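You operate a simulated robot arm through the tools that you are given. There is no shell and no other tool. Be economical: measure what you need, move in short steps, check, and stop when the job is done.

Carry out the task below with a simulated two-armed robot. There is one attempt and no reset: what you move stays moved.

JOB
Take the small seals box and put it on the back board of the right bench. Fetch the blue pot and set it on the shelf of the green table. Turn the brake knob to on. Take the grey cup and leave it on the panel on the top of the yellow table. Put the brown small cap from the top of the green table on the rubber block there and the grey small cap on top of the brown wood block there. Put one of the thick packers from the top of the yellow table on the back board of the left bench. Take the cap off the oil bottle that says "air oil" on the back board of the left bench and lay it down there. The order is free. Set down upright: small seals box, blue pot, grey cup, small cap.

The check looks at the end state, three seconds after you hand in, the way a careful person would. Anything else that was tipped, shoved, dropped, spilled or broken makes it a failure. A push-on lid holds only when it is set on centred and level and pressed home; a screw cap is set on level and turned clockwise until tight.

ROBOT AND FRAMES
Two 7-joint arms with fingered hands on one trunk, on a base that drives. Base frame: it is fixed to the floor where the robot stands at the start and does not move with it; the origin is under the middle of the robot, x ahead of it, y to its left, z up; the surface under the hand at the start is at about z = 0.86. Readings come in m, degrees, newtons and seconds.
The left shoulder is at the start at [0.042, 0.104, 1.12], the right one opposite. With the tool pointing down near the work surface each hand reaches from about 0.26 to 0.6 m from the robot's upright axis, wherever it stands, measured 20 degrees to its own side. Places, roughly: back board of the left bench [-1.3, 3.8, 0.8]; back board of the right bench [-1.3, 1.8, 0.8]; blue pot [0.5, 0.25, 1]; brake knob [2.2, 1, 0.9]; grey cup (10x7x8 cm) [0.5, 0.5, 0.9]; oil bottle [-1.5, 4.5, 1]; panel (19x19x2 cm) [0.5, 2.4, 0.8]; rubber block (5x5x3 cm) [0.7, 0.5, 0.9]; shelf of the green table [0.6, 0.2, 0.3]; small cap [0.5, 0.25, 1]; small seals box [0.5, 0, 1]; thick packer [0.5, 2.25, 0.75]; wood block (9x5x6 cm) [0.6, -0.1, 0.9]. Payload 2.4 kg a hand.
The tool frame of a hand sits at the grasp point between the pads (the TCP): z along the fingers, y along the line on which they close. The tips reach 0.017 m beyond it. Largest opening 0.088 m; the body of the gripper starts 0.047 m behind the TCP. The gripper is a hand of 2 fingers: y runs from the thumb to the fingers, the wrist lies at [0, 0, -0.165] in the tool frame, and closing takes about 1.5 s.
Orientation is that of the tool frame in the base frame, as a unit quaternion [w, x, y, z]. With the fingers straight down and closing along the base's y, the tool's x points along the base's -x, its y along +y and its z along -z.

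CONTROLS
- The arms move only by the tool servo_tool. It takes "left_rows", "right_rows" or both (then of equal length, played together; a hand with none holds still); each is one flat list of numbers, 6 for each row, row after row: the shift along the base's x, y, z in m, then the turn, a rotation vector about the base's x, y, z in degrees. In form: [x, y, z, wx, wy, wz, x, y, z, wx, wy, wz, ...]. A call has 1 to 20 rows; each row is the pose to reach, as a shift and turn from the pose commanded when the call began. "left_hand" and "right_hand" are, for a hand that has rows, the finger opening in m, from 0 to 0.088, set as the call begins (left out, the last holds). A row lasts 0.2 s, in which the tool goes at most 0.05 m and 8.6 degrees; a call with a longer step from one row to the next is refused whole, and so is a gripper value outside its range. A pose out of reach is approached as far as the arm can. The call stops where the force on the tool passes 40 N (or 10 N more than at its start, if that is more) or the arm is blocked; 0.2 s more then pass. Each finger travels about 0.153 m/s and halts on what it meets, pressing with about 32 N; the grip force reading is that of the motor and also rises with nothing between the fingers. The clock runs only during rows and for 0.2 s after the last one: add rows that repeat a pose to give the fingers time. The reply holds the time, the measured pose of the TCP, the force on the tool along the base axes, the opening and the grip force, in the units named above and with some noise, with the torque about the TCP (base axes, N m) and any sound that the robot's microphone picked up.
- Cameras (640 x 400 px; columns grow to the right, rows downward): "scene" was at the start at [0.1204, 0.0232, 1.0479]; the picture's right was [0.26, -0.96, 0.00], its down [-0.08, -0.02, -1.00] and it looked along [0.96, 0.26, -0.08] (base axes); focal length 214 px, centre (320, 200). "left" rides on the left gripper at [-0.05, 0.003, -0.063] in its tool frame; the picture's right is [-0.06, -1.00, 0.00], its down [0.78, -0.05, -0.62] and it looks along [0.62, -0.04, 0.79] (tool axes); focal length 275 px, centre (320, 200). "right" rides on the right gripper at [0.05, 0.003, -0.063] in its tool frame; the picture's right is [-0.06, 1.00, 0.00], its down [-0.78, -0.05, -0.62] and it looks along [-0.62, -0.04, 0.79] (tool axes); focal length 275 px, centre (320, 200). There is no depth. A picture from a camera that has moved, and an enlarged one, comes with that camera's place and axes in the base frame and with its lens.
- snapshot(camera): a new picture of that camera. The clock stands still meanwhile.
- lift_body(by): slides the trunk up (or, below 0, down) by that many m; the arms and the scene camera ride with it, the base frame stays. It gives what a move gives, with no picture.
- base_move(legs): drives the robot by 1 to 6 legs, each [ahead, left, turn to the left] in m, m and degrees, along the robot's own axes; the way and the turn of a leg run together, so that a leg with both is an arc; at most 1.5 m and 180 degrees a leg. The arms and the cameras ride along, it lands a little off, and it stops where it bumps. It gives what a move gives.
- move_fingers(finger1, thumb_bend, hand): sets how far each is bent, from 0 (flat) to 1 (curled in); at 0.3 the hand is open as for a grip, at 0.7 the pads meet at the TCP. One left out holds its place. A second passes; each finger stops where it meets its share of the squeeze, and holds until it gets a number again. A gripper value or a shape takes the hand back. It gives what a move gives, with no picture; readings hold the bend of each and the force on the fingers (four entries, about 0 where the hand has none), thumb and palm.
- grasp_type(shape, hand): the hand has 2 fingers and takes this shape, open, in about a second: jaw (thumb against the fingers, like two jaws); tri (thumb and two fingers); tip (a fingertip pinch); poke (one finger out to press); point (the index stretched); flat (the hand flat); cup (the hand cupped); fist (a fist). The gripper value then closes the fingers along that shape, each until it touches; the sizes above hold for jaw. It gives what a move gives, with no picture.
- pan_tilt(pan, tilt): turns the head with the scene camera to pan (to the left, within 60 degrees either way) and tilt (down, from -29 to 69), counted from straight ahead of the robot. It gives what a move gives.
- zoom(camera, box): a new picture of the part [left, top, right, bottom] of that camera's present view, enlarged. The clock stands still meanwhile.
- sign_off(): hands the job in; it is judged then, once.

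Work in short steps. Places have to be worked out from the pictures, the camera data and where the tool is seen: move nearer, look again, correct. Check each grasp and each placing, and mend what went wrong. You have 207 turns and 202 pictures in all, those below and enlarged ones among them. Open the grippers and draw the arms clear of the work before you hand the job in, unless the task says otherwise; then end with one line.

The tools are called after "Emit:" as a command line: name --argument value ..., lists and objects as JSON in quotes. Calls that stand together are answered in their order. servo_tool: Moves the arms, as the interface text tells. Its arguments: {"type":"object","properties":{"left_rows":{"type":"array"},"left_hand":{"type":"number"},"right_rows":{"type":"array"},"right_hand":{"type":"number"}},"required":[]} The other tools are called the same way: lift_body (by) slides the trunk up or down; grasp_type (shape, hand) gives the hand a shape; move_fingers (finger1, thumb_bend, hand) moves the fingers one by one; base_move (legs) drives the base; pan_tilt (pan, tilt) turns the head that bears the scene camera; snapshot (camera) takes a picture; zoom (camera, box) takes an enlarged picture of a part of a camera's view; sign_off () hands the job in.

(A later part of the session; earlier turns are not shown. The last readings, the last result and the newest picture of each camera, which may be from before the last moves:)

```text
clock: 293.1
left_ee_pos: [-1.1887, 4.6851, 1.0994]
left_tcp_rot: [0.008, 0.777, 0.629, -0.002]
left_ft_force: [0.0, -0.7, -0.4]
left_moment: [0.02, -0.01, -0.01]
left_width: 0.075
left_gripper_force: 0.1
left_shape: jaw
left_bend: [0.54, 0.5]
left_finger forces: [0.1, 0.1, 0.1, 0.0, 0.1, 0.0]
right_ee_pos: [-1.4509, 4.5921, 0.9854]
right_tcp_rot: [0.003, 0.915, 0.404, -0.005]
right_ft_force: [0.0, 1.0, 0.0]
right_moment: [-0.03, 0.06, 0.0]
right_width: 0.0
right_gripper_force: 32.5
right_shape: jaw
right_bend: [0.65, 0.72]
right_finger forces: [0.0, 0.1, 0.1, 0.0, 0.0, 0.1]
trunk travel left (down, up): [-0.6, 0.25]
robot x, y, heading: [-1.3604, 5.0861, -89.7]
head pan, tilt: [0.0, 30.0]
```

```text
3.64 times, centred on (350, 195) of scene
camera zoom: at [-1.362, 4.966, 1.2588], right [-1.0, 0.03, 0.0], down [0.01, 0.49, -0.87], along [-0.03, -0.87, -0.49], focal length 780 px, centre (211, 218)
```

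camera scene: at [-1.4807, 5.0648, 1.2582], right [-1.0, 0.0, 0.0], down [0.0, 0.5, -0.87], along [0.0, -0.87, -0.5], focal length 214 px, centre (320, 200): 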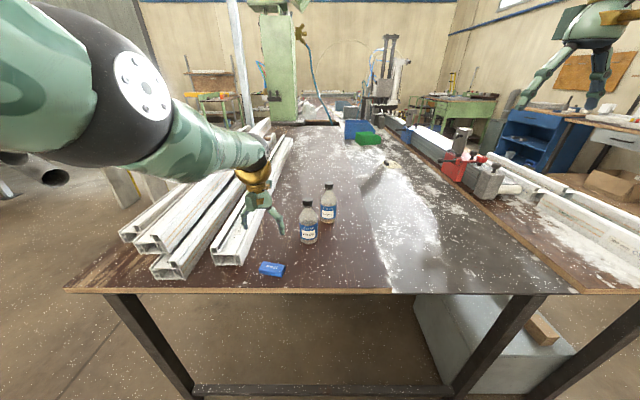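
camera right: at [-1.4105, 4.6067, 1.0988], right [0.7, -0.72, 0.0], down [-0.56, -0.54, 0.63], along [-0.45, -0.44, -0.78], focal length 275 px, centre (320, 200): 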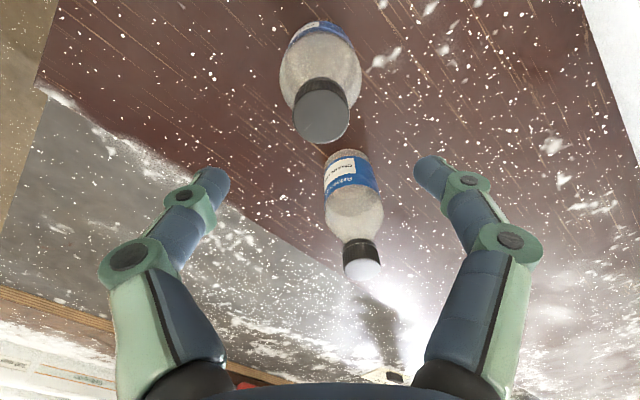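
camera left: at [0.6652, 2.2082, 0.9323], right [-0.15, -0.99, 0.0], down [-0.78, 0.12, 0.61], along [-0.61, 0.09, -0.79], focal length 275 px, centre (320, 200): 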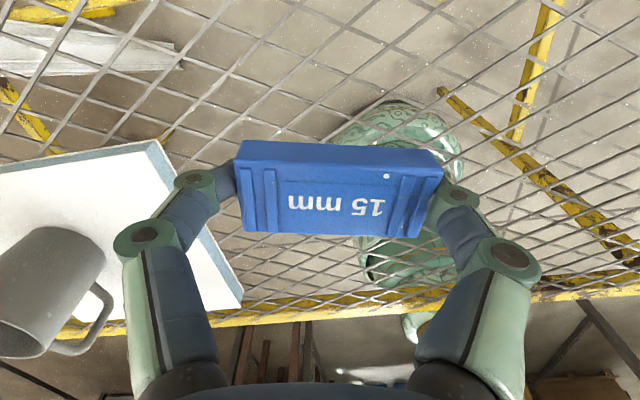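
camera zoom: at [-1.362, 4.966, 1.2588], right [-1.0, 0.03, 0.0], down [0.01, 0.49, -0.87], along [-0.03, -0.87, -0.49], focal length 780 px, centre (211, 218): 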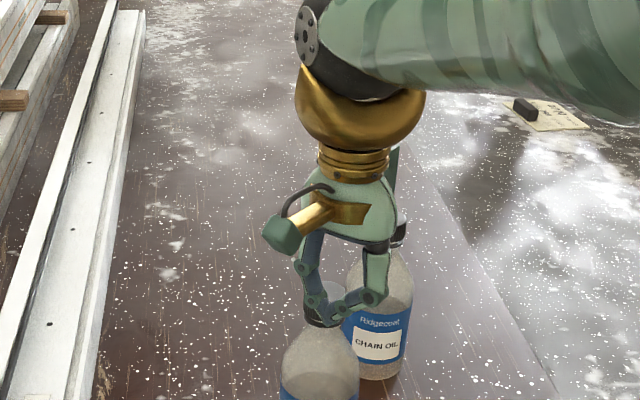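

Shoulders are too high (trunk +0.25). Open, raise both hands 0.2 m, then lower the trunk by 0.2.

Emit:
servo_tool --right_rows '[0, 0, 0, 0, 0, 0, 0, 0, 0, 0, 0, 0, 0, 0, 0.04, 0, 0, 0, 0, 0, 0.08, 0, 0, 0, 0, 0, 0.12, 0, 0, 0, 0, 0, 0.16, 0, 0, 0, 0, 0, 0.2, 0, 0, 0]' --left_rows '[0, 0, 0, 0, 0, 0, 0, 0, 0.04, 0, 0, 0, 0, 0, 0.08, 0, 0, 0, 0, 0, 0.12, 0, 0, 0, 0, 0.03, 0.16, 0, 0, 0, 0, 0.06, 0.19, 0, 0, 0, 0, 0.1, 0.21, 0, 0, 0]' --right_hand 0.06

Emit:
lift_body --by -0.18

Emit:
snapshot --camera "right"

Emit:
snapshot --camera "scene"

```text
clock: 294.7
left_ee_pos: [-1.07, 4.7062, 1.2883]
left_tcp_rot: [0.007, 0.778, 0.629, -0.002]
left_ft_force: [-0.8, -0.4, 0.4]
left_moment: [-0.01, 0.0, 0.02]
left_width: 0.0747
left_gripper_force: 0.1
left_shape: jaw
left_bend: [0.54, 0.5]
left_finger forces: [0.0, 0.0, 0.2, 0.1, 0.0, 0.0]
left hand out of reach, approached as far as the arm can: row 2, 3, 4, 5, 6, 7
right_ee_pos: [-1.4492, 4.5917, 1.1888]
right_tcp_rot: [0.001, 0.915, 0.404, -0.004]
right_ft_force: [0.7, 0.5, 0.3]
right_moment: [0.02, 0.0, 0.03]
right_width: 0.0597
right_gripper_force: 0.1
right_shape: jaw
right_bend: [0.68, 0.66]
right_finger forces: [0.0, 0.0, 0.1, 0.0, 0.0, 0.0]
trunk travel left (down, up): [-0.6, 0.25]
robot x, y, heading: [-1.3571, 5.0833, -89.8]
head pan, tilt: [0.0, 30.0]
```

```text
clock: 296.7
left_ee_pos: [-1.0686, 4.6984, 1.0908]
left_tcp_rot: [-0.009, 0.777, 0.629, 0.013]
left_ft_force: [-0.3, 0.1, -0.8]
left_moment: [0.01, -0.01, -0.03]
left_width: 0.0751
left_gripper_force: 0.0
left_shape: jaw
left_bend: [0.54, 0.5]
left_finger forces: [0.0, 0.0, 0.1, 0.1, 0.1, 0.0]
right_ee_pos: [-1.4503, 4.5932, 1.0077]
right_tcp_rot: [0.003, 0.915, 0.404, -0.005]
right_ft_force: [0.1, 0.3, 0.0]
right_moment: [0.01, -0.02, 0.02]
right_width: 0.0596
right_gripper_force: 0.1
right_shape: jaw
right_bend: [0.68, 0.66]
right_finger forces: [0.0, 0.0, 0.0, 0.1, 0.0, 0.0]
trunk travel left (down, up): [-0.42, 0.43]
robot x, y, heading: [-1.3617, 5.0846, -89.7]
head pan, tilt: [0.0, 30.0]
```

```text
43 pictures are left
camera right: at [-1.4131, 4.627, 1.0703], right [0.7, -0.72, 0.0], down [-0.56, -0.54, 0.63], along [-0.45, -0.44, -0.78], focal length 275 px, centre (320, 200)
```

right: 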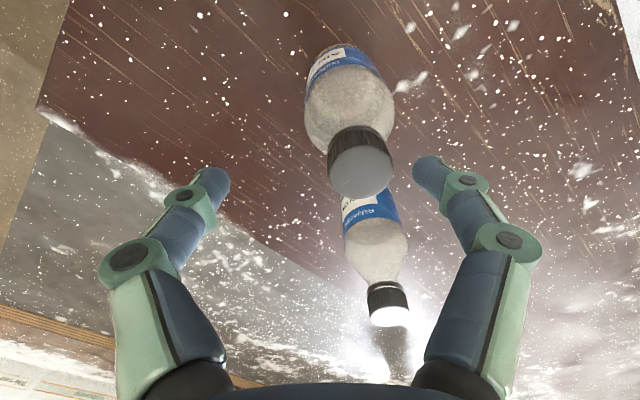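

```text
42 pictures are left
camera scene: at [-1.3588, 4.9634, 1.0774], right [-1.0, -0.01, 0.0], down [0.0, 0.5, -0.87], along [0.01, -0.87, -0.5], focal length 214 px, centre (320, 200)
```

scene: 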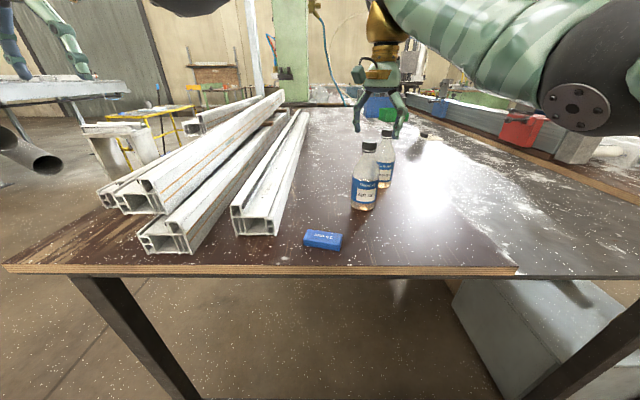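

Now within reach. Centre over the cap (−1.444, 4.575), descend and close.

Emit:
servo_tool --right_rows '[0.006, -0.0185, 0, 0, 0, 0, 0.006, -0.0185, -0.02, 0, 0, 0, 0.006, -0.0185, -0.04, 0, 0, 0, 0.006, -0.0185, -0.04, 0, 0, 0]'

Emit:
servo_tool --right_rows '[0, 0, 0, 0, 0, 0, 0, 0, 0, 0, 0, 0, 0, 0, 0, 0, 0, 0, 0, 0, 0, 0, 0, 0]' --right_hand 0.0

Emit:
zoom --camera "scene" --box '[310, 90, 430, 220]'

```text
clock: 297.7
left_ee_pos: [-1.0692, 4.6969, 1.0919]
left_tcp_rot: [-0.01, 0.777, 0.629, 0.012]
left_ft_force: [0.7, -0.1, 1.1]
left_moment: [0.0, 0.0, -0.01]
left_width: 0.0747
left_gripper_force: 0.0
left_shape: jaw
left_bend: [0.54, 0.5]
left_finger forces: [0.0, 0.0, 0.0, 0.0, 0.1, 0.0]
right_ee_pos: [-1.4433, 4.5723, 0.9677]
right_tcp_rot: [0.002, 0.915, 0.404, -0.005]
right_ft_force: [0.6, 0.3, 0.2]
right_moment: [-0.02, 0.0, 0.03]
right_width: 0.0598
right_gripper_force: 0.0
right_shape: jaw
right_bend: [0.68, 0.66]
right_finger forces: [0.0, 0.0, 0.1, 0.1, 0.0, 0.1]
trunk travel left (down, up): [-0.42, 0.43]
robot x, y, heading: [-1.3577, 5.0874, -89.5]
head pan, tilt: [0.0, 30.0]
```

```text
clock: 298.7
left_ee_pos: [-1.0699, 4.6984, 1.092]
left_tcp_rot: [-0.01, 0.777, 0.63, 0.012]
left_ft_force: [-0.8, 0.5, -0.5]
left_moment: [-0.01, 0.0, 0.02]
left_width: 0.0751
left_gripper_force: 0.0
left_shape: jaw
left_bend: [0.54, 0.5]
left_finger forces: [0.0, 0.0, 0.0, 0.0, 0.1, 0.0]
right_ee_pos: [-1.4431, 4.5729, 0.9667]
right_tcp_rot: [0.002, 0.914, 0.405, -0.005]
right_ft_force: [0.1, -0.5, -1.1]
right_moment: [-0.01, 0.02, 0.01]
right_width: 0.0141
right_gripper_force: 32.0
right_shape: jaw
right_bend: [0.73, 0.73]
right_finger forces: [24.9, 0.1, 0.1, 0.1, 23.8, 0.0]
trunk travel left (down, up): [-0.42, 0.43]
robot x, y, heading: [-1.3592, 5.0839, -89.2]
head pan, tilt: [0.0, 30.0]
```

```text
3.08 times, centred on (370, 155) of scene
camera zoom: at [-1.3588, 4.9632, 1.0773], right [-1.0, -0.01, 0.0], down [0.0, 0.5, -0.87], along [0.01, -0.87, -0.5], focal length 660 px, centre (166, 338)
```

zoom: 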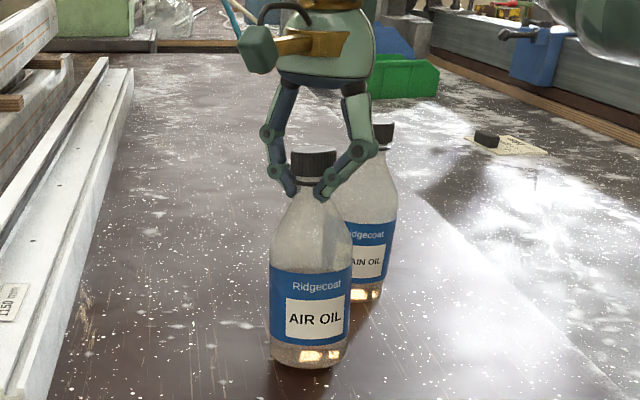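

The tips are gripping the neck below the cap (cap z≈0.964–0.979). Open, raise 18 mm, and close on the cap itself.

Emit:
servo_tool --right_rows '[0, 0, 0, 0, 0, 0, 0, 0, 0, 0, 0, 0, 0, 0, 0.01, 0, 0, 0, 0, 0, 0.019, 0, 0, 0, 0, 0, 0.019, 0, 0, 0]' --right_hand 0.05

Emit:
servo_tool --right_rows '[0, 0, 0, 0, 0, 0, 0, 0, 0, 0, 0, 0, 0, 0, 0, 0, 0, 0, 0, 0, 0, 0, 0, 0]' --right_hand 0.0

Emit:
zoom --camera "scene" --box '[330, 110, 410, 220]'

```text
clock: 299.9
left_ee_pos: [-1.0706, 4.6982, 1.0916]
left_tcp_rot: [-0.01, 0.777, 0.629, 0.012]
left_ft_force: [-0.2, 0.2, -0.1]
left_moment: [0.0, -0.01, -0.03]
left_width: 0.0748
left_gripper_force: 0.1
left_shape: jaw
left_bend: [0.54, 0.5]
left_finger forces: [0.0, 0.0, 0.0, 0.1, 0.0, 0.0]
right_ee_pos: [-1.4437, 4.5739, 0.9871]
right_tcp_rot: [0.002, 0.915, 0.404, -0.005]
right_ft_force: [0.5, 0.4, -0.7]
right_moment: [-0.03, -0.01, -0.03]
right_width: 0.0497
right_gripper_force: 0.1
right_shape: jaw
right_bend: [0.72, 0.7]
right_finger forces: [0.0, 0.0, 0.0, 0.0, 0.0, 0.1]
trunk travel left (down, up): [-0.42, 0.43]
robot x, y, heading: [-1.3604, 5.0856, -89.6]
head pan, tilt: [0.0, 30.0]
```

```text
clock: 300.9
left_ee_pos: [-1.0697, 4.6987, 1.0907]
left_tcp_rot: [-0.01, 0.777, 0.63, 0.012]
left_ft_force: [-0.4, -0.1, -0.2]
left_moment: [-0.03, 0.01, 0.01]
left_width: 0.0746
left_gripper_force: 0.1
left_shape: jaw
left_bend: [0.54, 0.5]
left_finger forces: [0.1, 0.0, 0.1, 0.0, 0.0, 0.0]
right_ee_pos: [-1.4442, 4.5732, 0.9869]
right_tcp_rot: [0.003, 0.914, 0.405, -0.005]
right_ft_force: [-0.1, 0.2, 7.0]
right_moment: [-0.2, -0.2, 0.02]
right_width: 0.0219
right_gripper_force: 31.5
right_shape: jaw
right_bend: [0.75, 0.71]
right_finger forces: [33.7, 0.0, 0.0, 0.0, 25.5, 0.1]
trunk travel left (down, up): [-0.42, 0.43]
robot x, y, heading: [-1.3619, 5.0843, -89.7]
head pan, tilt: [0.0, 30.0]
```

```text
3.64 times, centred on (370, 165) of scene
camera zoom: at [-1.3586, 4.9637, 1.0774], right [-1.0, -0.01, 0.0], down [0.0, 0.5, -0.87], along [0.01, -0.87, -0.5], focal length 780 px, centre (138, 327)
```

zoom: 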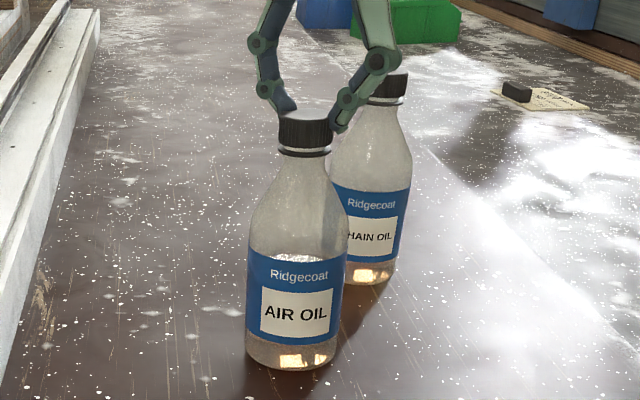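

Now the cap is gripped (width 0.022). Twist counter-clockwise 24° and see whether the bottle turns along.

Emit:
servo_tool --right_rows '[0, 0, 0, 0, 0, 8, 0, 0, 0, 0, 0, 16, 0, 0, 0, 0, 0, 24, 0, 0, 0, 0, 0, 24]'

Emit:
zoom --camera "scene" --box '[330, 110, 410, 220]'

```text
clock: 301.9
left_ee_pos: [-1.07, 4.6979, 1.0926]
left_tcp_rot: [-0.01, 0.777, 0.629, 0.013]
left_ft_force: [-0.5, 0.2, -0.2]
left_moment: [0.01, -0.02, -0.01]
left_width: 0.0751
left_gripper_force: 0.1
left_shape: jaw
left_bend: [0.54, 0.5]
left_finger forces: [0.1, 0.0, 0.0, 0.0, 0.1, 0.0]
right_ee_pos: [-1.4442, 4.5738, 0.9863]
right_tcp_rot: [0.003, 0.81, 0.586, -0.004]
right_ft_force: [0.8, -1.7, 6.8]
right_moment: [-0.13, -0.21, -0.07]
right_width: 0.0219
right_gripper_force: 31.9
right_shape: jaw
right_bend: [0.76, 0.72]
right_finger forces: [30.8, 0.0, 0.0, 0.0, 24.6, 0.1]
trunk travel left (down, up): [-0.42, 0.43]
robot x, y, heading: [-1.3585, 5.0888, -89.8]
head pan, tilt: [0.0, 30.0]
```

```text
3.64 times, centred on (370, 165) of scene
camera zoom: at [-1.3587, 4.9636, 1.0774], right [-1.0, -0.01, 0.0], down [0.0, 0.5, -0.87], along [0.01, -0.87, -0.5], focal length 780 px, centre (138, 327)
```

zoom: 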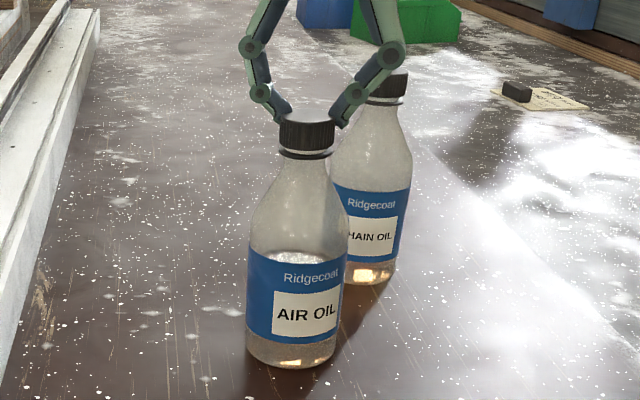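

The bottle turns with the cap, so I need the left hand to hold the body. Release, raise the right hand, shift the base, then pitch the left hand forward.

Emit:
servo_tool --right_rows '[0, 0, 0, 0, 0, 0, 0, 0, 0, 0, 0, 0, 0, 0, 0.03, 0, 0, 0, 0, 0, 0.07, 0, 0, 0, 0, 0, 0.11, 0, 0, 0, -0.03, 0, 0.14, 0, 0, 0, -0.07, 0, 0.14, 0, 0, 0, -0.11, 0, 0.14, 0, 0, 0]' --right_hand 0.06

Emit:
base_move --legs '[[-0.03, -0.08, 0]]'

Emit:
pan_tilt --pan -25 --tilt 35

Emit:
servo_tool --left_rows '[-0.02, 0, 0.02, -8, 0, 2, -0.04, 0, 0.04, -16, 0, 4, -0.06, 0, 0.05, -24, 0, 6, -0.08, 0, 0.05, -32, 0, 8, -0.1, 0, 0.05, -40, 0, 10, -0.12, 0, 0.05, -48, 0, 11, -0.14, 0, 0.05, -56, 0, 11]' --left_hand 0.088

```text
clock: 303.7
left_ee_pos: [-1.0692, 4.6978, 1.0913]
left_tcp_rot: [-0.01, 0.777, 0.63, 0.013]
left_ft_force: [-0.5, -0.8, 0.4]
left_moment: [0.03, 0.0, 0.0]
left_width: 0.0746
left_gripper_force: 0.0
left_shape: jaw
left_bend: [0.54, 0.5]
left_finger forces: [0.1, 0.0, 0.0, 0.0, 0.0, 0.1]
right_ee_pos: [-1.5539, 4.5733, 1.1244]
right_tcp_rot: [0.002, 0.81, 0.586, -0.004]
right_ft_force: [0.1, 0.2, -0.3]
right_moment: [0.01, -0.01, 0.0]
right_width: 0.0599
right_gripper_force: 0.0
right_shape: jaw
right_bend: [0.68, 0.66]
right_finger forces: [0.0, 0.0, 0.1, 0.1, 0.1, 0.0]
trunk travel left (down, up): [-0.42, 0.43]
robot x, y, heading: [-1.3604, 5.0837, -89.2]
head pan, tilt: [0.0, 30.0]
```

```text
clock: 304.8
left_ee_pos: [-1.1519, 4.7261, 1.0913]
left_tcp_rot: [-0.009, 0.778, 0.628, 0.013]
left_ft_force: [-0.7, -0.3, -0.7]
left_moment: [0.0, 0.0, -0.01]
left_width: 0.075
left_gripper_force: 0.1
left_shape: jaw
left_bend: [0.54, 0.5]
left_finger forces: [0.1, 0.1, 0.0, 0.0, 0.0, 0.1]
right_ee_pos: [-1.6363, 4.6035, 1.1237]
right_tcp_rot: [0.003, 0.811, 0.585, -0.005]
right_ft_force: [0.6, 0.0, 0.5]
right_moment: [-0.02, 0.01, 0.01]
right_width: 0.0598
right_gripper_force: 0.1
right_shape: jaw
right_bend: [0.68, 0.66]
right_finger forces: [0.0, 0.1, 0.1, 0.0, 0.0, 0.0]
trunk travel left (down, up): [-0.42, 0.43]
robot x, y, heading: [-1.4411, 5.1126, -89.4]
head pan, tilt: [0.0, 30.0]
```

```text
clock: 305.6
left_ee_pos: [-1.1501, 4.7263, 1.0917]
left_tcp_rot: [-0.01, 0.778, 0.628, 0.013]
left_ft_force: [-0.3, 0.5, -1.3]
left_moment: [0.01, -0.01, -0.01]
left_width: 0.075
left_gripper_force: 0.1
left_shape: jaw
left_bend: [0.54, 0.5]
left_finger forces: [0.0, 0.0, 0.1, 0.0, 0.0, 0.1]
right_ee_pos: [-1.6365, 4.6012, 1.1248]
right_tcp_rot: [0.002, 0.81, 0.586, -0.004]
right_ft_force: [0.0, 0.5, 0.2]
right_moment: [0.01, -0.02, 0.0]
right_width: 0.0598
right_gripper_force: 0.0
right_shape: jaw
right_bend: [0.68, 0.66]
right_finger forces: [0.1, 0.0, 0.0, 0.0, 0.0, 0.0]
trunk travel left (down, up): [-0.42, 0.43]
robot x, y, heading: [-1.4416, 5.1118, -89.7]
head pan, tilt: [-25.0, 35.0]
```

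```text
clock: 307.2
left_ee_pos: [-1.2976, 4.7251, 1.1395]
left_tcp_rot: [0.355, 0.629, 0.63, -0.285]
left_ft_force: [0.6, 0.0, 0.8]
left_moment: [0.01, -0.01, 0.03]
left_width: 0.0877
left_gripper_force: 0.0
left_shape: jaw
left_bend: [0.3, 0.3]
left_finger forces: [0.1, 0.0, 0.0, 0.1, 0.1, 0.1]
left hand out of reach, approached as far as the arm can: row 1, 2, 3, 4, 5, 6
right_ee_pos: [-1.6363, 4.6027, 1.1248]
right_tcp_rot: [0.002, 0.811, 0.585, -0.003]
right_ft_force: [0.6, 0.2, 0.4]
right_moment: [0.0, 0.06, -0.05]
right_width: 0.0597
right_gripper_force: 0.0
right_shape: jaw
right_bend: [0.68, 0.66]
right_finger forces: [0.0, 0.0, 0.0, 0.0, 0.0, 0.0]
trunk travel left (down, up): [-0.42, 0.43]
robot x, y, heading: [-1.439, 5.1123, -89.8]
head pan, tilt: [-25.0, 35.0]
```

The left hand took the pitched pose. Bring it to just behind the bottle (y≈4.66), pitch to 70°, and look.

Emit:
servo_tool --left_rows '[-0.03, -0.01, -0.01, -5.4, 1.5, -1.1, -0.06, -0.02, -0.03, -10.7, 3.1, -2.2, -0.09, -0.03, -0.05, -16.1, 4.6, -3.3, -0.12, -0.04, -0.07, -16.1, 4.6, -3.3, -0.15, -0.045, -0.09, -16.1, 4.6, -3.3, -0.1515, -0.045, -0.11, -16.1, 4.6, -3.3]'

Emit:
snapshot --camera "left"

Emit:
snapshot --camera "scene"

```text
clock: 307.9
left_ee_pos: [-1.3486, 4.6929, 1.196]
left_tcp_rot: [0.473, 0.54, 0.546, -0.431]
left_ft_force: [0.5, -0.2, -0.4]
left_moment: [-0.01, 0.01, -0.02]
left_width: 0.0878
left_gripper_force: 0.1
left_shape: jaw
left_bend: [0.3, 0.3]
left_finger forces: [0.0, 0.0, 0.1, 0.0, 0.0, 0.0]
right_ee_pos: [-1.6359, 4.6026, 1.1245]
right_tcp_rot: [0.003, 0.811, 0.586, -0.004]
right_ft_force: [0.4, 0.5, 0.0]
right_moment: [-0.02, -0.04, 0.03]
right_width: 0.0596
right_gripper_force: 0.0
right_shape: jaw
right_bend: [0.68, 0.66]
right_finger forces: [0.1, 0.1, 0.0, 0.1, 0.0, 0.0]
trunk travel left (down, up): [-0.42, 0.43]
robot x, y, heading: [-1.4364, 5.1109, -89.6]
head pan, tilt: [-25.0, 35.0]
stopped in row 3 (left hand): the arm was blocked; the commanded pose is now the measured one
```

```text
38 pictures are left
camera left: at [-1.3498, 4.7453, 1.2559], right [-1.0, -0.06, 0.02], down [-0.06, 0.75, -0.66], along [0.02, -0.66, -0.75], focal length 275 px, centre (320, 200)
```

left: 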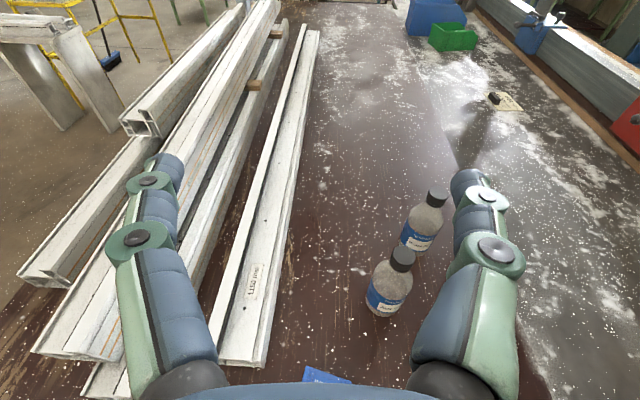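

```text
37 pictures are left
camera scene: at [-1.4769, 5.0031, 1.0695], right [-0.91, 0.42, 0.0], down [0.24, 0.52, -0.82], along [-0.34, -0.74, -0.57], focal length 214 px, centre (320, 200)
```

scene: 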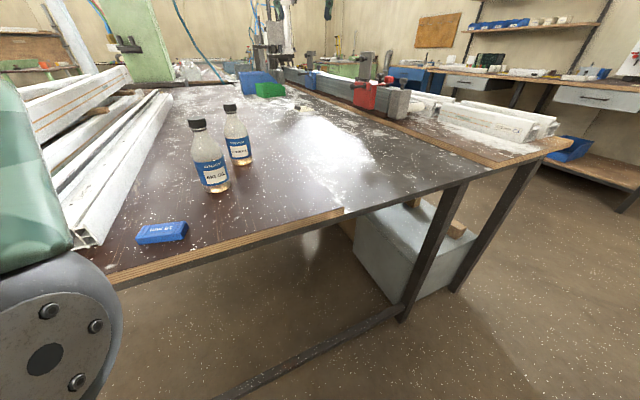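

The left elbow jams against my own body/bench. I'll try the right hand alone while pressing down, so table friction holds the bottle. Move the left aside, and re-grip the cap.

Emit:
servo_tool --left_rows '[0.03, 0.02, 0, 6, 0, 0, 0.06, 0.03, 0, 12, 0, 0, 0.1, 0.04, 0, 18, 0, 0]'

Emit:
servo_tool --right_rows '[0.04, -0.01, 0, 0, 0, -8, 0.08, -0.02, 0, 0, 0, -16, 0.12, -0.025, 0, 0, 0, -24, 0.16, -0.029, 0, 0, 0, -32, 0.192, -0.029, 0, 0, 0, -40, 0.192, -0.029, -0.04, 0, 0, -40, 0.192, -0.029, -0.08, 0, 0, -40, 0.192, -0.029, -0.11, 0, 0, -40, 0.192, -0.029, -0.11, 0, 0, -40]'

Emit:
snapshot --camera "right"

```text
clock: 308.7
left_ee_pos: [-1.2562, 4.7182, 1.1771]
left_tcp_rot: [0.379, 0.607, 0.61, -0.341]
left_ft_force: [-0.1, -0.7, 0.7]
left_moment: [0.0, 0.01, 0.02]
left_width: 0.0879
left_gripper_force: 0.1
left_shape: jaw
left_bend: [0.3, 0.3]
left_finger forces: [0.1, 0.1, 0.0, 0.1, 0.1, 0.0]
left hand out of reach, approached as far as the arm can: row 3
right_ee_pos: [-1.6364, 4.6025, 1.1247]
right_tcp_rot: [0.003, 0.811, 0.585, -0.004]
right_ft_force: [-0.9, -0.1, -0.6]
right_moment: [0.04, 0.03, 0.03]
right_width: 0.0598
right_gripper_force: 0.1
right_shape: jaw
right_bend: [0.68, 0.66]
right_finger forces: [0.0, 0.1, 0.0, 0.0, 0.0, 0.0]
trunk travel left (down, up): [-0.42, 0.43]
robot x, y, heading: [-1.4396, 5.1114, -89.7]
head pan, tilt: [-25.0, 35.0]
```

```text
clock: 310.7
left_ee_pos: [-1.2543, 4.7182, 1.178]
left_tcp_rot: [0.379, 0.607, 0.609, -0.342]
left_ft_force: [-0.2, -0.7, -0.7]
left_moment: [-0.01, 0.0, 0.02]
left_width: 0.0878
left_gripper_force: 0.1
left_shape: jaw
left_bend: [0.3, 0.3]
left_finger forces: [0.0, 0.1, 0.0, 0.1, 0.1, 0.0]
right_ee_pos: [-1.4454, 4.5816, 1.0135]
right_tcp_rot: [0.002, 0.962, 0.274, -0.005]
right_ft_force: [-0.4, 0.4, 0.2]
right_moment: [0.0, -0.01, -0.02]
right_width: 0.0599
right_gripper_force: 0.0
right_shape: jaw
right_bend: [0.68, 0.66]
right_finger forces: [0.0, 0.0, 0.0, 0.1, 0.0, 0.0]
right hand out of reach, approached as far as the arm can: row 4, 5, 6, 7, 8, 9
trunk travel left (down, up): [-0.42, 0.43]
robot x, y, heading: [-1.4374, 5.1143, -89.7]
head pan, tilt: [-25.0, 35.0]
```

```text
36 pictures are left
camera right: at [-1.3995, 4.6055, 1.0767], right [0.47, -0.88, 0.0], down [-0.69, -0.37, 0.63], along [-0.55, -0.3, -0.78], focal length 275 px, centre (320, 200)
```

right: 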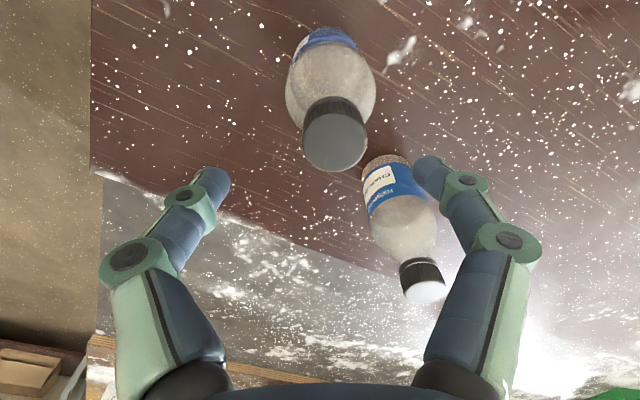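

Slightly out of reach; move the base 3 cm ahead and 4 cm left, then correct onto the cap.

Emit:
base_move --legs '[[0.03, 0.04, 0]]'

Emit:
servo_tool --right_rows '[-0.03, 0.02, 0, 0, 0, 0, -0.036, 0.025, 0, 0, 0, 0, -0.036, 0.025, 0, 0, 0, 0]'

Emit:
snapshot --camera "right"

```text
clock: 311.6
left_ee_pos: [-1.2132, 4.687, 1.177]
left_tcp_rot: [0.38, 0.606, 0.61, -0.341]
left_ft_force: [0.3, -0.2, 0.1]
left_moment: [0.01, 0.0, 0.03]
left_width: 0.088
left_gripper_force: 0.0
left_shape: jaw
left_bend: [0.3, 0.3]
left_finger forces: [0.1, 0.1, 0.0, 0.1, 0.0, 0.0]
right_ee_pos: [-1.4046, 4.5535, 1.0138]
right_tcp_rot: [0.0, 0.962, 0.273, -0.005]
right_ft_force: [-0.5, 0.3, -0.3]
right_moment: [0.03, 0.03, -0.01]
right_width: 0.0596
right_gripper_force: 0.0
right_shape: jaw
right_bend: [0.68, 0.66]
right_finger forces: [0.0, 0.0, 0.1, 0.0, 0.0, 0.1]
trunk travel left (down, up): [-0.42, 0.43]
robot x, y, heading: [-1.4036, 5.0841, -89.8]
head pan, tilt: [-25.0, 35.0]
```

```text
clock: 312.4
left_ee_pos: [-1.2151, 4.6889, 1.1777]
left_tcp_rot: [0.379, 0.606, 0.61, -0.342]
left_ft_force: [0.6, 0.3, -0.2]
left_moment: [-0.04, 0.02, 0.0]
left_width: 0.0879
left_gripper_force: 0.1
left_shape: jaw
left_bend: [0.3, 0.3]
left_finger forces: [0.0, 0.1, 0.0, 0.0, 0.0, 0.0]
right_ee_pos: [-1.4266, 4.5478, 1.0133]
right_tcp_rot: [0.0, 0.962, 0.272, -0.005]
right_ft_force: [0.2, -0.1, -0.4]
right_moment: [0.01, 0.01, 0.0]
right_width: 0.0599
right_gripper_force: 0.1
right_shape: jaw
right_bend: [0.68, 0.66]
right_finger forces: [0.0, 0.0, 0.0, 0.0, 0.0, 0.1]
right hand out of reach, approached as far as the arm can: row 1, 2, 3
trunk travel left (down, up): [-0.42, 0.43]
robot x, y, heading: [-1.4018, 5.085, -90.0]
head pan, tilt: [-25.0, 35.0]
```

```text
35 pictures are left
camera right: at [-1.38, 4.5708, 1.0755], right [0.47, -0.88, 0.0], down [-0.69, -0.37, 0.63], along [-0.55, -0.3, -0.78], focal length 275 px, centre (320, 200)
```

right: 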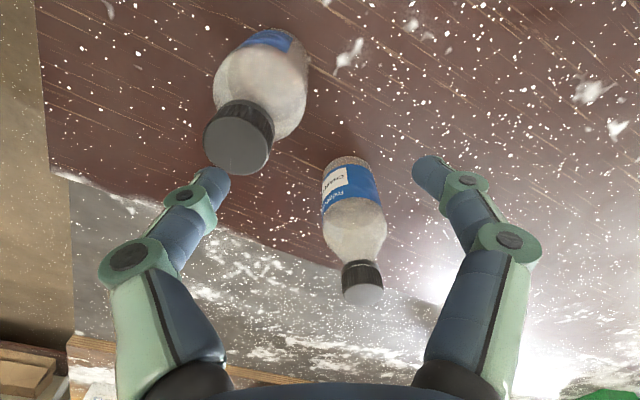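

The right arm is in the stretched lock too. Unwind the yaw while lifting and pulling back to fold it again.

Emit:
servo_tool --right_rows '[0, 0, 0.02, 0, 0, 8, 0, 0, 0.04, 0, 0, 16, 0, 0, 0.06, 0, 0, 24, 0, 0.01, 0.08, 0, 0, 32, 0, 0.03, 0.1, 0, 0, 40, 0, 0.06, 0.12, 0, 0, 48, 0, 0.1, 0.13, 0, 0, 54, 0, 0.13, 0.13, 0, 0, 54]'

```text
clock: 314.2
left_ee_pos: [-1.2151, 4.687, 1.1775]
left_tcp_rot: [0.38, 0.606, 0.609, -0.342]
left_ft_force: [-0.5, 0.4, 0.0]
left_moment: [0.01, -0.02, 0.02]
left_width: 0.0877
left_gripper_force: 0.0
left_shape: jaw
left_bend: [0.3, 0.3]
left_finger forces: [0.0, 0.0, 0.0, 0.0, 0.1, 0.0]
right_ee_pos: [-1.3969, 4.5757, 1.1656]
right_tcp_rot: [0.003, 0.733, 0.68, -0.003]
right_ft_force: [-0.9, -0.4, -0.2]
right_moment: [-0.02, 0.02, 0.03]
right_width: 0.0596
right_gripper_force: 0.1
right_shape: jaw
right_bend: [0.68, 0.66]
right_finger forces: [0.0, 0.1, 0.0, 0.0, 0.0, 0.0]
right hand out of reach, approached as far as the arm can: row 4, 5, 6, 7, 8
trunk travel left (down, up): [-0.42, 0.43]
robot x, y, heading: [-1.3992, 5.0851, -89.7]
head pan, tilt: [-25.0, 35.0]
```

Emit:
servo_tool --right_rows '[-0.03, 0.03, 0, 0, 0, 0, -0.06, 0.06, 0, 0, 0, 0, -0.09, 0.09, 0, 0, 0, 0, -0.12, 0.12, 0, 0, 0, 0, -0.15, 0.14, 0, 0, 0, 0, -0.18, 0.15, 0, 0, 0, 0]'

```text
clock: 315.6
left_ee_pos: [-1.2131, 4.6884, 1.1773]
left_tcp_rot: [0.379, 0.606, 0.611, -0.341]
left_ft_force: [-0.1, -0.3, -0.2]
left_moment: [0.01, -0.03, 0.01]
left_width: 0.0878
left_gripper_force: 0.0
left_shape: jaw
left_bend: [0.3, 0.3]
left_finger forces: [0.1, 0.2, 0.0, 0.0, 0.0, 0.1]
right_ee_pos: [-1.5156, 4.5695, 1.2246]
right_tcp_rot: [0.002, 0.733, 0.68, -0.004]
right_ft_force: [-0.6, -0.3, -0.4]
right_moment: [0.02, -0.02, 0.0]
right_width: 0.0601
right_gripper_force: 0.0
right_shape: jaw
right_bend: [0.68, 0.66]
right_finger forces: [0.0, 0.0, 0.0, 0.0, 0.0, 0.1]
right hand out of reach, approached as far as the arm can: row 1, 2, 3, 4, 5, 6
trunk travel left (down, up): [-0.42, 0.43]
robot x, y, heading: [-1.4004, 5.0845, -89.6]
head pan, tilt: [-25.0, 35.0]
```

Emit:
servo_tool --right_rows '[0, 0, 0, 0, 0, 8, 0, 0, 0, 0, 0, 16, 0, 0, 0, 0, 0, 24, 0, 0, 0, 0, 0, 32, 0, 0, 0, 0, 0, 40, 0, 0, 0, 0, 0, 48, 0, 0.02, 0, 0, 0, 48, 0, 0.04, 0, 0, 0, 48, 0, 0.06, 0, 0, 0, 48, 0, 0.08, 0, 0, 0, 48]'

```text
clock: 317.9
left_ee_pos: [-1.2149, 4.688, 1.1776]
left_tcp_rot: [0.38, 0.606, 0.609, -0.342]
left_ft_force: [0.0, -0.2, -0.3]
left_moment: [0.01, -0.01, 0.01]
left_width: 0.0878
left_gripper_force: 0.0
left_shape: jaw
left_bend: [0.3, 0.3]
left_finger forces: [0.0, 0.0, 0.1, 0.0, 0.0, 0.0]
right_ee_pos: [-1.5074, 4.5775, 1.2437]
right_tcp_rot: [0.004, 0.393, 0.919, -0.002]
right_ft_force: [0.7, 0.4, 0.4]
right_moment: [0.02, -0.02, 0.01]
right_width: 0.0598
right_gripper_force: 0.1
right_shape: jaw
right_bend: [0.68, 0.66]
right_finger forces: [0.0, 0.1, 0.0, 0.0, 0.0, 0.0]
right hand out of reach, approached as far as the arm can: row 4, 5, 6, 7, 8, 9, 10
trunk travel left (down, up): [-0.42, 0.43]
robot x, y, heading: [-1.399, 5.0847, -89.3]
head pan, tilt: [-25.0, 35.0]
```

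Emit:
servo_tool --right_rows '[-0.04, 0.01, 0.01, 0, 0, -8, -0.08, 0.02, 0.02, 0, 0, -16, -0.12, 0.04, 0.02, 0, 0, -24, -0.16, 0.06, 0.02, 0, 0, -32, -0.2, 0.09, 0.02, 0, 0, -40, -0.23, 0.12, 0.02, 0, 0, -48, -0.25, 0.16, 0, 0, 0, -48, -0.26, 0.2, -0.02, 0, 0, -48, -0.26, 0.24, -0.04, 0, 0, -48]'

```text
clock: 319.9
left_ee_pos: [-1.2142, 4.6885, 1.1766]
left_tcp_rot: [0.381, 0.605, 0.61, -0.341]
left_ft_force: [0.0, -0.6, 0.4]
left_moment: [-0.01, 0.0, 0.0]
left_width: 0.088
left_gripper_force: 0.1
left_shape: jaw
left_bend: [0.3, 0.3]
left_finger forces: [0.0, 0.1, 0.0, 0.0, 0.0, 0.0]
right_ee_pos: [-1.7617, 4.7982, 1.2006]
right_tcp_rot: [0.003, 0.733, 0.68, -0.003]
right_ft_force: [-0.3, -0.1, 0.2]
right_moment: [0.0, 0.03, -0.02]
right_width: 0.0599
right_gripper_force: 0.2
right_shape: jaw
right_bend: [0.68, 0.66]
right_finger forces: [0.0, 0.0, 0.0, 0.0, 0.1, 0.0]
right hand out of reach, approached as far as the arm can: row 1, 2, 3, 9
trunk travel left (down, up): [-0.42, 0.43]
robot x, y, heading: [-1.4031, 5.0822, -89.6]
head pan, tilt: [-25.0, 35.0]
```

Freed. Move the base closer so the cap is comfortably within reach, and bring the right hand above it.

Emit:
base_move --legs '[[0.07, 0.06, 0]]'

Emit:
servo_tool --right_rows '[0.04, -0.01, -0.01, 0, 0, 0, 0.08, -0.03, -0.02, 0, 0, -5, 0.12, -0.05, -0.04, 0, 0, -10, 0.16, -0.08, -0.06, 0, 0, -15, 0.2, -0.11, -0.08, 0, 0, -20, 0.23, -0.14, -0.1, 0, 0, -25, 0.26, -0.15, -0.13, 0, 0, -30, 0.26, -0.152, -0.16, 0, 0, -35, 0.26, -0.152, -0.18, 0, 0, -40]'

Emit:
snapshot --camera "right"

```text
clock: 320.9
left_ee_pos: [-1.1545, 4.6207, 1.1767]
left_tcp_rot: [0.38, 0.607, 0.609, -0.343]
left_ft_force: [-0.2, 0.4, -0.1]
left_moment: [0.01, 0.01, -0.02]
left_width: 0.0879
left_gripper_force: 0.0
left_shape: jaw
left_bend: [0.3, 0.3]
left_finger forces: [0.0, 0.1, 0.0, 0.0, 0.1, 0.1]
right_ee_pos: [-1.7019, 4.7311, 1.201]
right_tcp_rot: [0.003, 0.733, 0.68, -0.003]
right_ft_force: [0.3, -0.3, 0.6]
right_moment: [0.02, 0.03, 0.01]
right_width: 0.0598
right_gripper_force: 0.1
right_shape: jaw
right_bend: [0.68, 0.66]
right_finger forces: [0.1, 0.0, 0.0, 0.1, 0.0, 0.1]
trunk travel left (down, up): [-0.42, 0.43]
robot x, y, heading: [-1.342, 5.0167, -89.6]
head pan, tilt: [-25.0, 35.0]
```

```text
refused: row 4 steps farther than a row can; nothing moved
```

```text
34 pictures are left
camera right: at [-1.6945, 4.7805, 1.2641], right [0.99, -0.14, 0.0], down [-0.11, -0.77, 0.63], along [-0.09, -0.62, -0.78], focal length 275 px, centre (320, 200)
```

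right: 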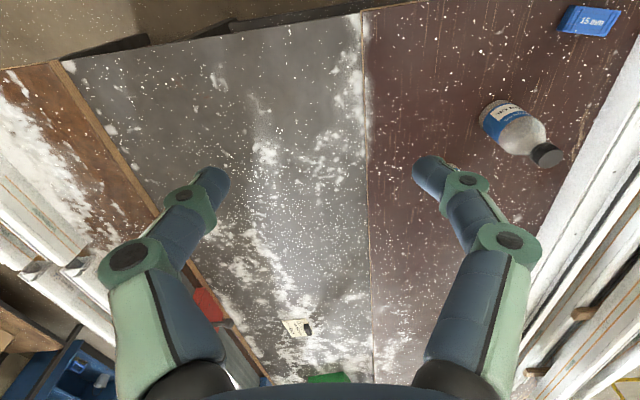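

Emit:
servo_tool --right_rows '[0.03, -0.01, -0.01, 0, 0, 0, 0.06, -0.025, -0.02, 0, 0, -5, 0.09, -0.04, -0.035, 0, 0, -10, 0.12, -0.06, -0.05, 0, 0, -15, 0.15, -0.08, -0.065, 0, 0, -20, 0.18, -0.1, -0.08, 0, 0, -25, 0.21, -0.12, -0.1, 0, 0, -30, 0.235, -0.14, -0.12, 0, 0, -35, 0.258, -0.152, -0.15, 0, 0, -40, 0.259, -0.153, -0.18, 0, 0, -45, 0.259, -0.153, -0.18, 0, 0, -45]'

Emit:
snapshot --camera "right"

```text
clock: 323.4
left_ee_pos: [-1.1548, 4.6196, 1.178]
left_tcp_rot: [0.38, 0.607, 0.609, -0.341]
left_ft_force: [-0.2, 0.3, 0.4]
left_moment: [0.01, 0.02, -0.03]
left_width: 0.0878
left_gripper_force: 0.0
left_shape: jaw
left_bend: [0.3, 0.3]
left_finger forces: [0.0, 0.1, 0.0, 0.0, 0.0, 0.0]
right_ee_pos: [-1.4423, 4.5788, 1.0199]
right_tcp_rot: [0.002, 0.938, 0.347, -0.005]
right_ft_force: [-0.3, -0.2, 0.6]
right_moment: [0.01, 0.02, 0.01]
right_width: 0.06
right_gripper_force: 0.2
right_shape: jaw
right_bend: [0.68, 0.66]
right_finger forces: [0.0, 0.0, 0.0, 0.1, 0.1, 0.1]
trunk travel left (down, up): [-0.42, 0.43]
robot x, y, heading: [-1.3377, 5.0136, -89.7]
head pan, tilt: [-25.0, 35.0]
```

```text
33 pictures are left
camera right: at [-1.4007, 4.6082, 1.0843], right [0.6, -0.8, 0.0], down [-0.62, -0.47, 0.63], along [-0.5, -0.38, -0.78], focal length 275 px, centre (320, 200)
```

right: 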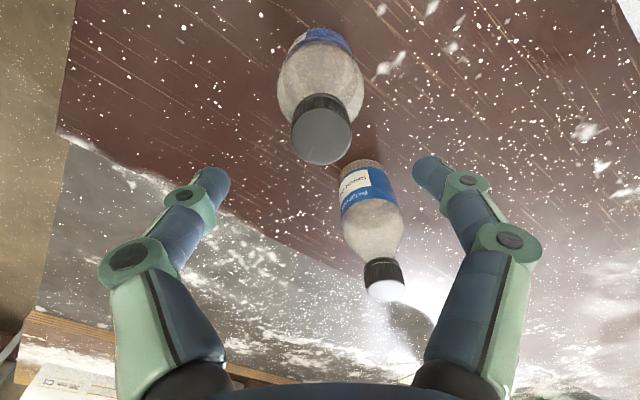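

Centred. Descend to TCP 0.982, close on the cap.

Emit:
servo_tool --right_rows '[0.002, -0.002, -0.02, 0, 0, 0, 0.002, -0.002, -0.038, 0, 0, 0, 0.002, -0.002, -0.038, 0, 0, 0]' --right_hand 0.05

Emit:
servo_tool --right_rows '[0, 0, 0, 0, 0, 0, 0, 0, 0, 0, 0, 0, 0, 0, 0, 0, 0, 0, 0, 0, 0, 0, 0, 0]' --right_hand 0.0

Emit:
servo_tool --right_rows '[0, 0, -0.004, 0, 0, 0, 0, 0, -0.008, 0, 0, 0, 0, 0, -0.01, 0, 0, 0]'

```text
clock: 324.1
left_ee_pos: [-1.1555, 4.6199, 1.1781]
left_tcp_rot: [0.38, 0.606, 0.61, -0.341]
left_ft_force: [-0.3, 0.0, 0.1]
left_moment: [0.02, 0.0, -0.01]
left_width: 0.0881
left_gripper_force: 0.0
left_shape: jaw
left_bend: [0.3, 0.3]
left_finger forces: [0.0, 0.0, 0.1, 0.1, 0.0, 0.0]
right_ee_pos: [-1.441, 4.5753, 0.9828]
right_tcp_rot: [0.002, 0.938, 0.348, -0.005]
right_ft_force: [-0.1, 0.5, -0.5]
right_moment: [-0.01, 0.0, -0.01]
right_width: 0.0507
right_gripper_force: 0.0
right_shape: jaw
right_bend: [0.72, 0.7]
right_finger forces: [0.1, 0.1, 0.0, 0.1, 0.0, 0.1]
trunk travel left (down, up): [-0.42, 0.43]
robot x, y, heading: [-1.3403, 5.013, -89.7]
head pan, tilt: [-25.0, 35.0]
```

```text
clock: 325.1
left_ee_pos: [-1.1549, 4.6209, 1.1776]
left_tcp_rot: [0.38, 0.606, 0.61, -0.341]
left_ft_force: [-0.4, -0.3, 0.4]
left_moment: [0.01, 0.0, -0.01]
left_width: 0.088
left_gripper_force: 0.0
left_shape: jaw
left_bend: [0.3, 0.3]
left_finger forces: [0.0, 0.0, 0.0, 0.0, 0.0, 0.0]
right_ee_pos: [-1.4403, 4.5752, 0.9837]
right_tcp_rot: [0.002, 0.938, 0.348, -0.005]
right_ft_force: [-0.1, -0.4, -0.7]
right_moment: [0.01, -0.02, -0.02]
right_width: 0.0202
right_gripper_force: 31.7
right_shape: jaw
right_bend: [0.74, 0.71]
right_finger forces: [22.3, 0.0, 0.0, 0.0, 23.7, 0.0]
trunk travel left (down, up): [-0.42, 0.43]
robot x, y, heading: [-1.3415, 5.0155, -89.5]
head pan, tilt: [-25.0, 35.0]
```

```text
clock: 325.9
left_ee_pos: [-1.1539, 4.6238, 1.1778]
left_tcp_rot: [0.379, 0.607, 0.609, -0.342]
left_ft_force: [-0.1, 0.3, -1.0]
left_moment: [-0.01, -0.01, 0.01]
left_width: 0.0882
left_gripper_force: 0.1
left_shape: jaw
left_bend: [0.3, 0.3]
left_finger forces: [0.0, 0.0, 0.1, 0.0, 0.0, 0.1]
right_ee_pos: [-1.4422, 4.5778, 0.9759]
right_tcp_rot: [0.003, 0.937, 0.349, -0.004]
right_ft_force: [1.4, 5.5, 23.7]
right_moment: [0.0, 0.01, 0.04]
right_width: 0.0242
right_gripper_force: 32.0
right_shape: jaw
right_bend: [0.78, 0.76]
right_finger forces: [27.4, 0.0, 0.1, 0.0, 28.7, 0.0]
trunk travel left (down, up): [-0.42, 0.43]
robot x, y, heading: [-1.3426, 5.0158, -89.7]
head pan, tilt: [-25.0, 35.0]
```

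Pressing with 24 N. Twist counter-clockwise 48°.

Emit:
servo_tool --right_rows '[0, 0, 0, 0, 0, 8, 0, 0, 0, 0, 0, 16, 0, 0, 0, 0, 0, 24, 0, 0, 0, 0, 0, 32, 0, 0, 0, 0, 0, 40, 0, 0, 0, 0, 0, 48, 0, 0, 0, 0, 0, 48]'

Emit:
pan_tilt --pan -5 --tilt 20

Emit:
snapshot --camera "scene"

```text
clock: 327.6
left_ee_pos: [-1.1549, 4.6224, 1.1779]
left_tcp_rot: [0.38, 0.605, 0.61, -0.342]
left_ft_force: [0.0, -0.3, 1.3]
left_moment: [0.01, 0.0, 0.01]
left_width: 0.088
left_gripper_force: 0.0
left_shape: jaw
left_bend: [0.3, 0.3]
left_finger forces: [0.0, 0.0, 0.2, 0.0, 0.0, 0.0]
right_ee_pos: [-1.4406, 4.5775, 0.9732]
right_tcp_rot: [0.004, 0.715, 0.699, -0.004]
right_ft_force: [1.1, -2.0, 16.3]
right_moment: [-0.06, -0.09, -0.05]
right_width: 0.0238
right_gripper_force: 32.3
right_shape: jaw
right_bend: [0.79, 0.76]
right_finger forces: [24.0, 0.1, 0.1, 0.1, 23.1, 0.1]
trunk travel left (down, up): [-0.42, 0.43]
robot x, y, heading: [-1.3371, 5.0162, -89.4]
head pan, tilt: [-25.0, 35.0]
```

```text
clock: 328.4
left_ee_pos: [-1.1545, 4.6206, 1.178]
left_tcp_rot: [0.381, 0.605, 0.61, -0.342]
left_ft_force: [0.1, 0.0, 0.6]
left_moment: [0.01, 0.03, 0.0]
left_width: 0.0879
left_gripper_force: 0.0
left_shape: jaw
left_bend: [0.3, 0.3]
left_finger forces: [0.1, 0.1, 0.0, 0.0, 0.1, 0.1]
right_ee_pos: [-1.4419, 4.577, 0.9746]
right_tcp_rot: [0.004, 0.715, 0.699, -0.003]
right_ft_force: [1.9, -1.6, 18.1]
right_moment: [0.03, -0.05, -0.09]
right_width: 0.0244
right_gripper_force: 31.3
right_shape: jaw
right_bend: [0.79, 0.76]
right_finger forces: [24.2, 0.1, 0.0, 0.0, 22.8, 0.0]
trunk travel left (down, up): [-0.42, 0.43]
robot x, y, heading: [-1.3393, 5.0169, -89.8]
head pan, tilt: [-5.0, 20.0]
```

```text
32 pictures are left
camera scene: at [-1.3482, 4.8938, 1.0935], right [-1.0, 0.08, 0.0], down [0.03, 0.34, -0.94], along [-0.08, -0.94, -0.34], focal length 214 px, centre (320, 200)
```

scene: 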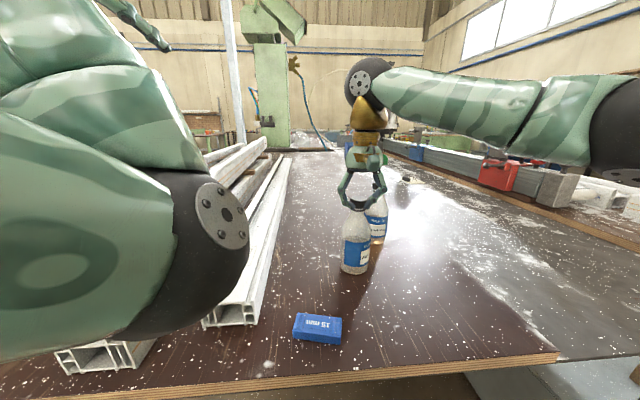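

Pressing isn't enough; the bottle turns along. I need a second hand, so I must first get the left elbow out of its inward fold: release the cap, park the right hand, then stretch the left arm forward vertically and swing it outward, as that worked for the right.

Emit:
servo_tool --right_rows '[0, 0, 0.004, 0, 0, 0, 0, 0, 0.008, 0, 0, 0, 0, 0, 0.03, 0, 0, 0, 0, 0, 0.07, 0, 0, 0, 0, 0, 0.11, 0, 0, 0, -0.03, 0.02, 0.13, 0, 0, 0, -0.07, 0.04, 0.13, 0, 0, 0, -0.11, 0.06, 0.13, 0, 0, 0, -0.15, 0.08, 0.13, 0, 0, 0, -0.19, 0.1, 0.13, 0, 0, 0]' --right_hand 0.06

Emit:
servo_tool --left_rows '[0, -0.02, 0, 7.6, 0.4, 0, 0, -0.04, 0, 15.2, 0.8, 0, 0, -0.06, 0, 22.8, 1.2, 0, 0, -0.08, 0, 30.4, 1.6, 0, 0, -0.1, -0.02, 38, 2, 0, 0, -0.12, -0.04, 45.6, 2.4, 0, 0, -0.15, -0.06, 53.2, 2.8, 0, 0, -0.18, -0.08, 61, 3.2, 0, 0, -0.21, -0.1, 61, 3.2, 0, 0, -0.25, -0.1, 61, 3.2, 0]'

```text
clock: 330.6
left_ee_pos: [-1.155, 4.6209, 1.1791]
left_tcp_rot: [0.38, 0.606, 0.61, -0.341]
left_ft_force: [0.3, -0.8, -0.1]
left_moment: [-0.02, 0.0, 0.01]
left_width: 0.0881
left_gripper_force: 0.0
left_shape: jaw
left_bend: [0.3, 0.3]
left_finger forces: [0.1, 0.0, 0.0, 0.1, 0.1, 0.0]
right_ee_pos: [-1.6335, 4.6793, 1.1048]
right_tcp_rot: [0.004, 0.715, 0.7, -0.004]
right_ft_force: [0.0, 0.2, -0.7]
right_moment: [0.0, -0.02, 0.01]
right_width: 0.0599
right_gripper_force: 0.2
right_shape: jaw
right_bend: [0.68, 0.66]
right_finger forces: [0.0, 0.0, 0.1, 0.0, 0.1, 0.0]
trunk travel left (down, up): [-0.42, 0.43]
robot x, y, heading: [-1.3436, 5.0178, -89.6]
head pan, tilt: [-5.0, 20.0]
```

```text
clock: 332.8
left_ee_pos: [-1.1525, 4.4634, 1.0813]
left_tcp_rot: [0.004, 0.705, 0.709, -0.001]
left_ft_force: [-0.4, -0.2, 0.4]
left_moment: [0.01, 0.02, -0.02]
left_width: 0.088
left_gripper_force: 0.1
left_shape: jaw
left_bend: [0.3, 0.3]
left_finger forces: [0.0, 0.1, 0.0, 0.0, 0.1, 0.1]
left hand out of reach, approached as far as the arm can: row 1, 2, 3, 4, 5, 8, 9, 10
right_ee_pos: [-1.6334, 4.6791, 1.1059]
right_tcp_rot: [0.003, 0.715, 0.699, -0.004]
right_ft_force: [-0.5, 0.1, -0.2]
right_moment: [0.0, -0.03, 0.01]
right_width: 0.06
right_gripper_force: 0.2
right_shape: jaw
right_bend: [0.68, 0.66]
right_finger forces: [0.0, 0.0, 0.1, 0.0, 0.0, 0.0]
trunk travel left (down, up): [-0.42, 0.43]
robot x, y, heading: [-1.3403, 5.0117, -89.7]
head pan, tilt: [-5.0, 20.0]
```

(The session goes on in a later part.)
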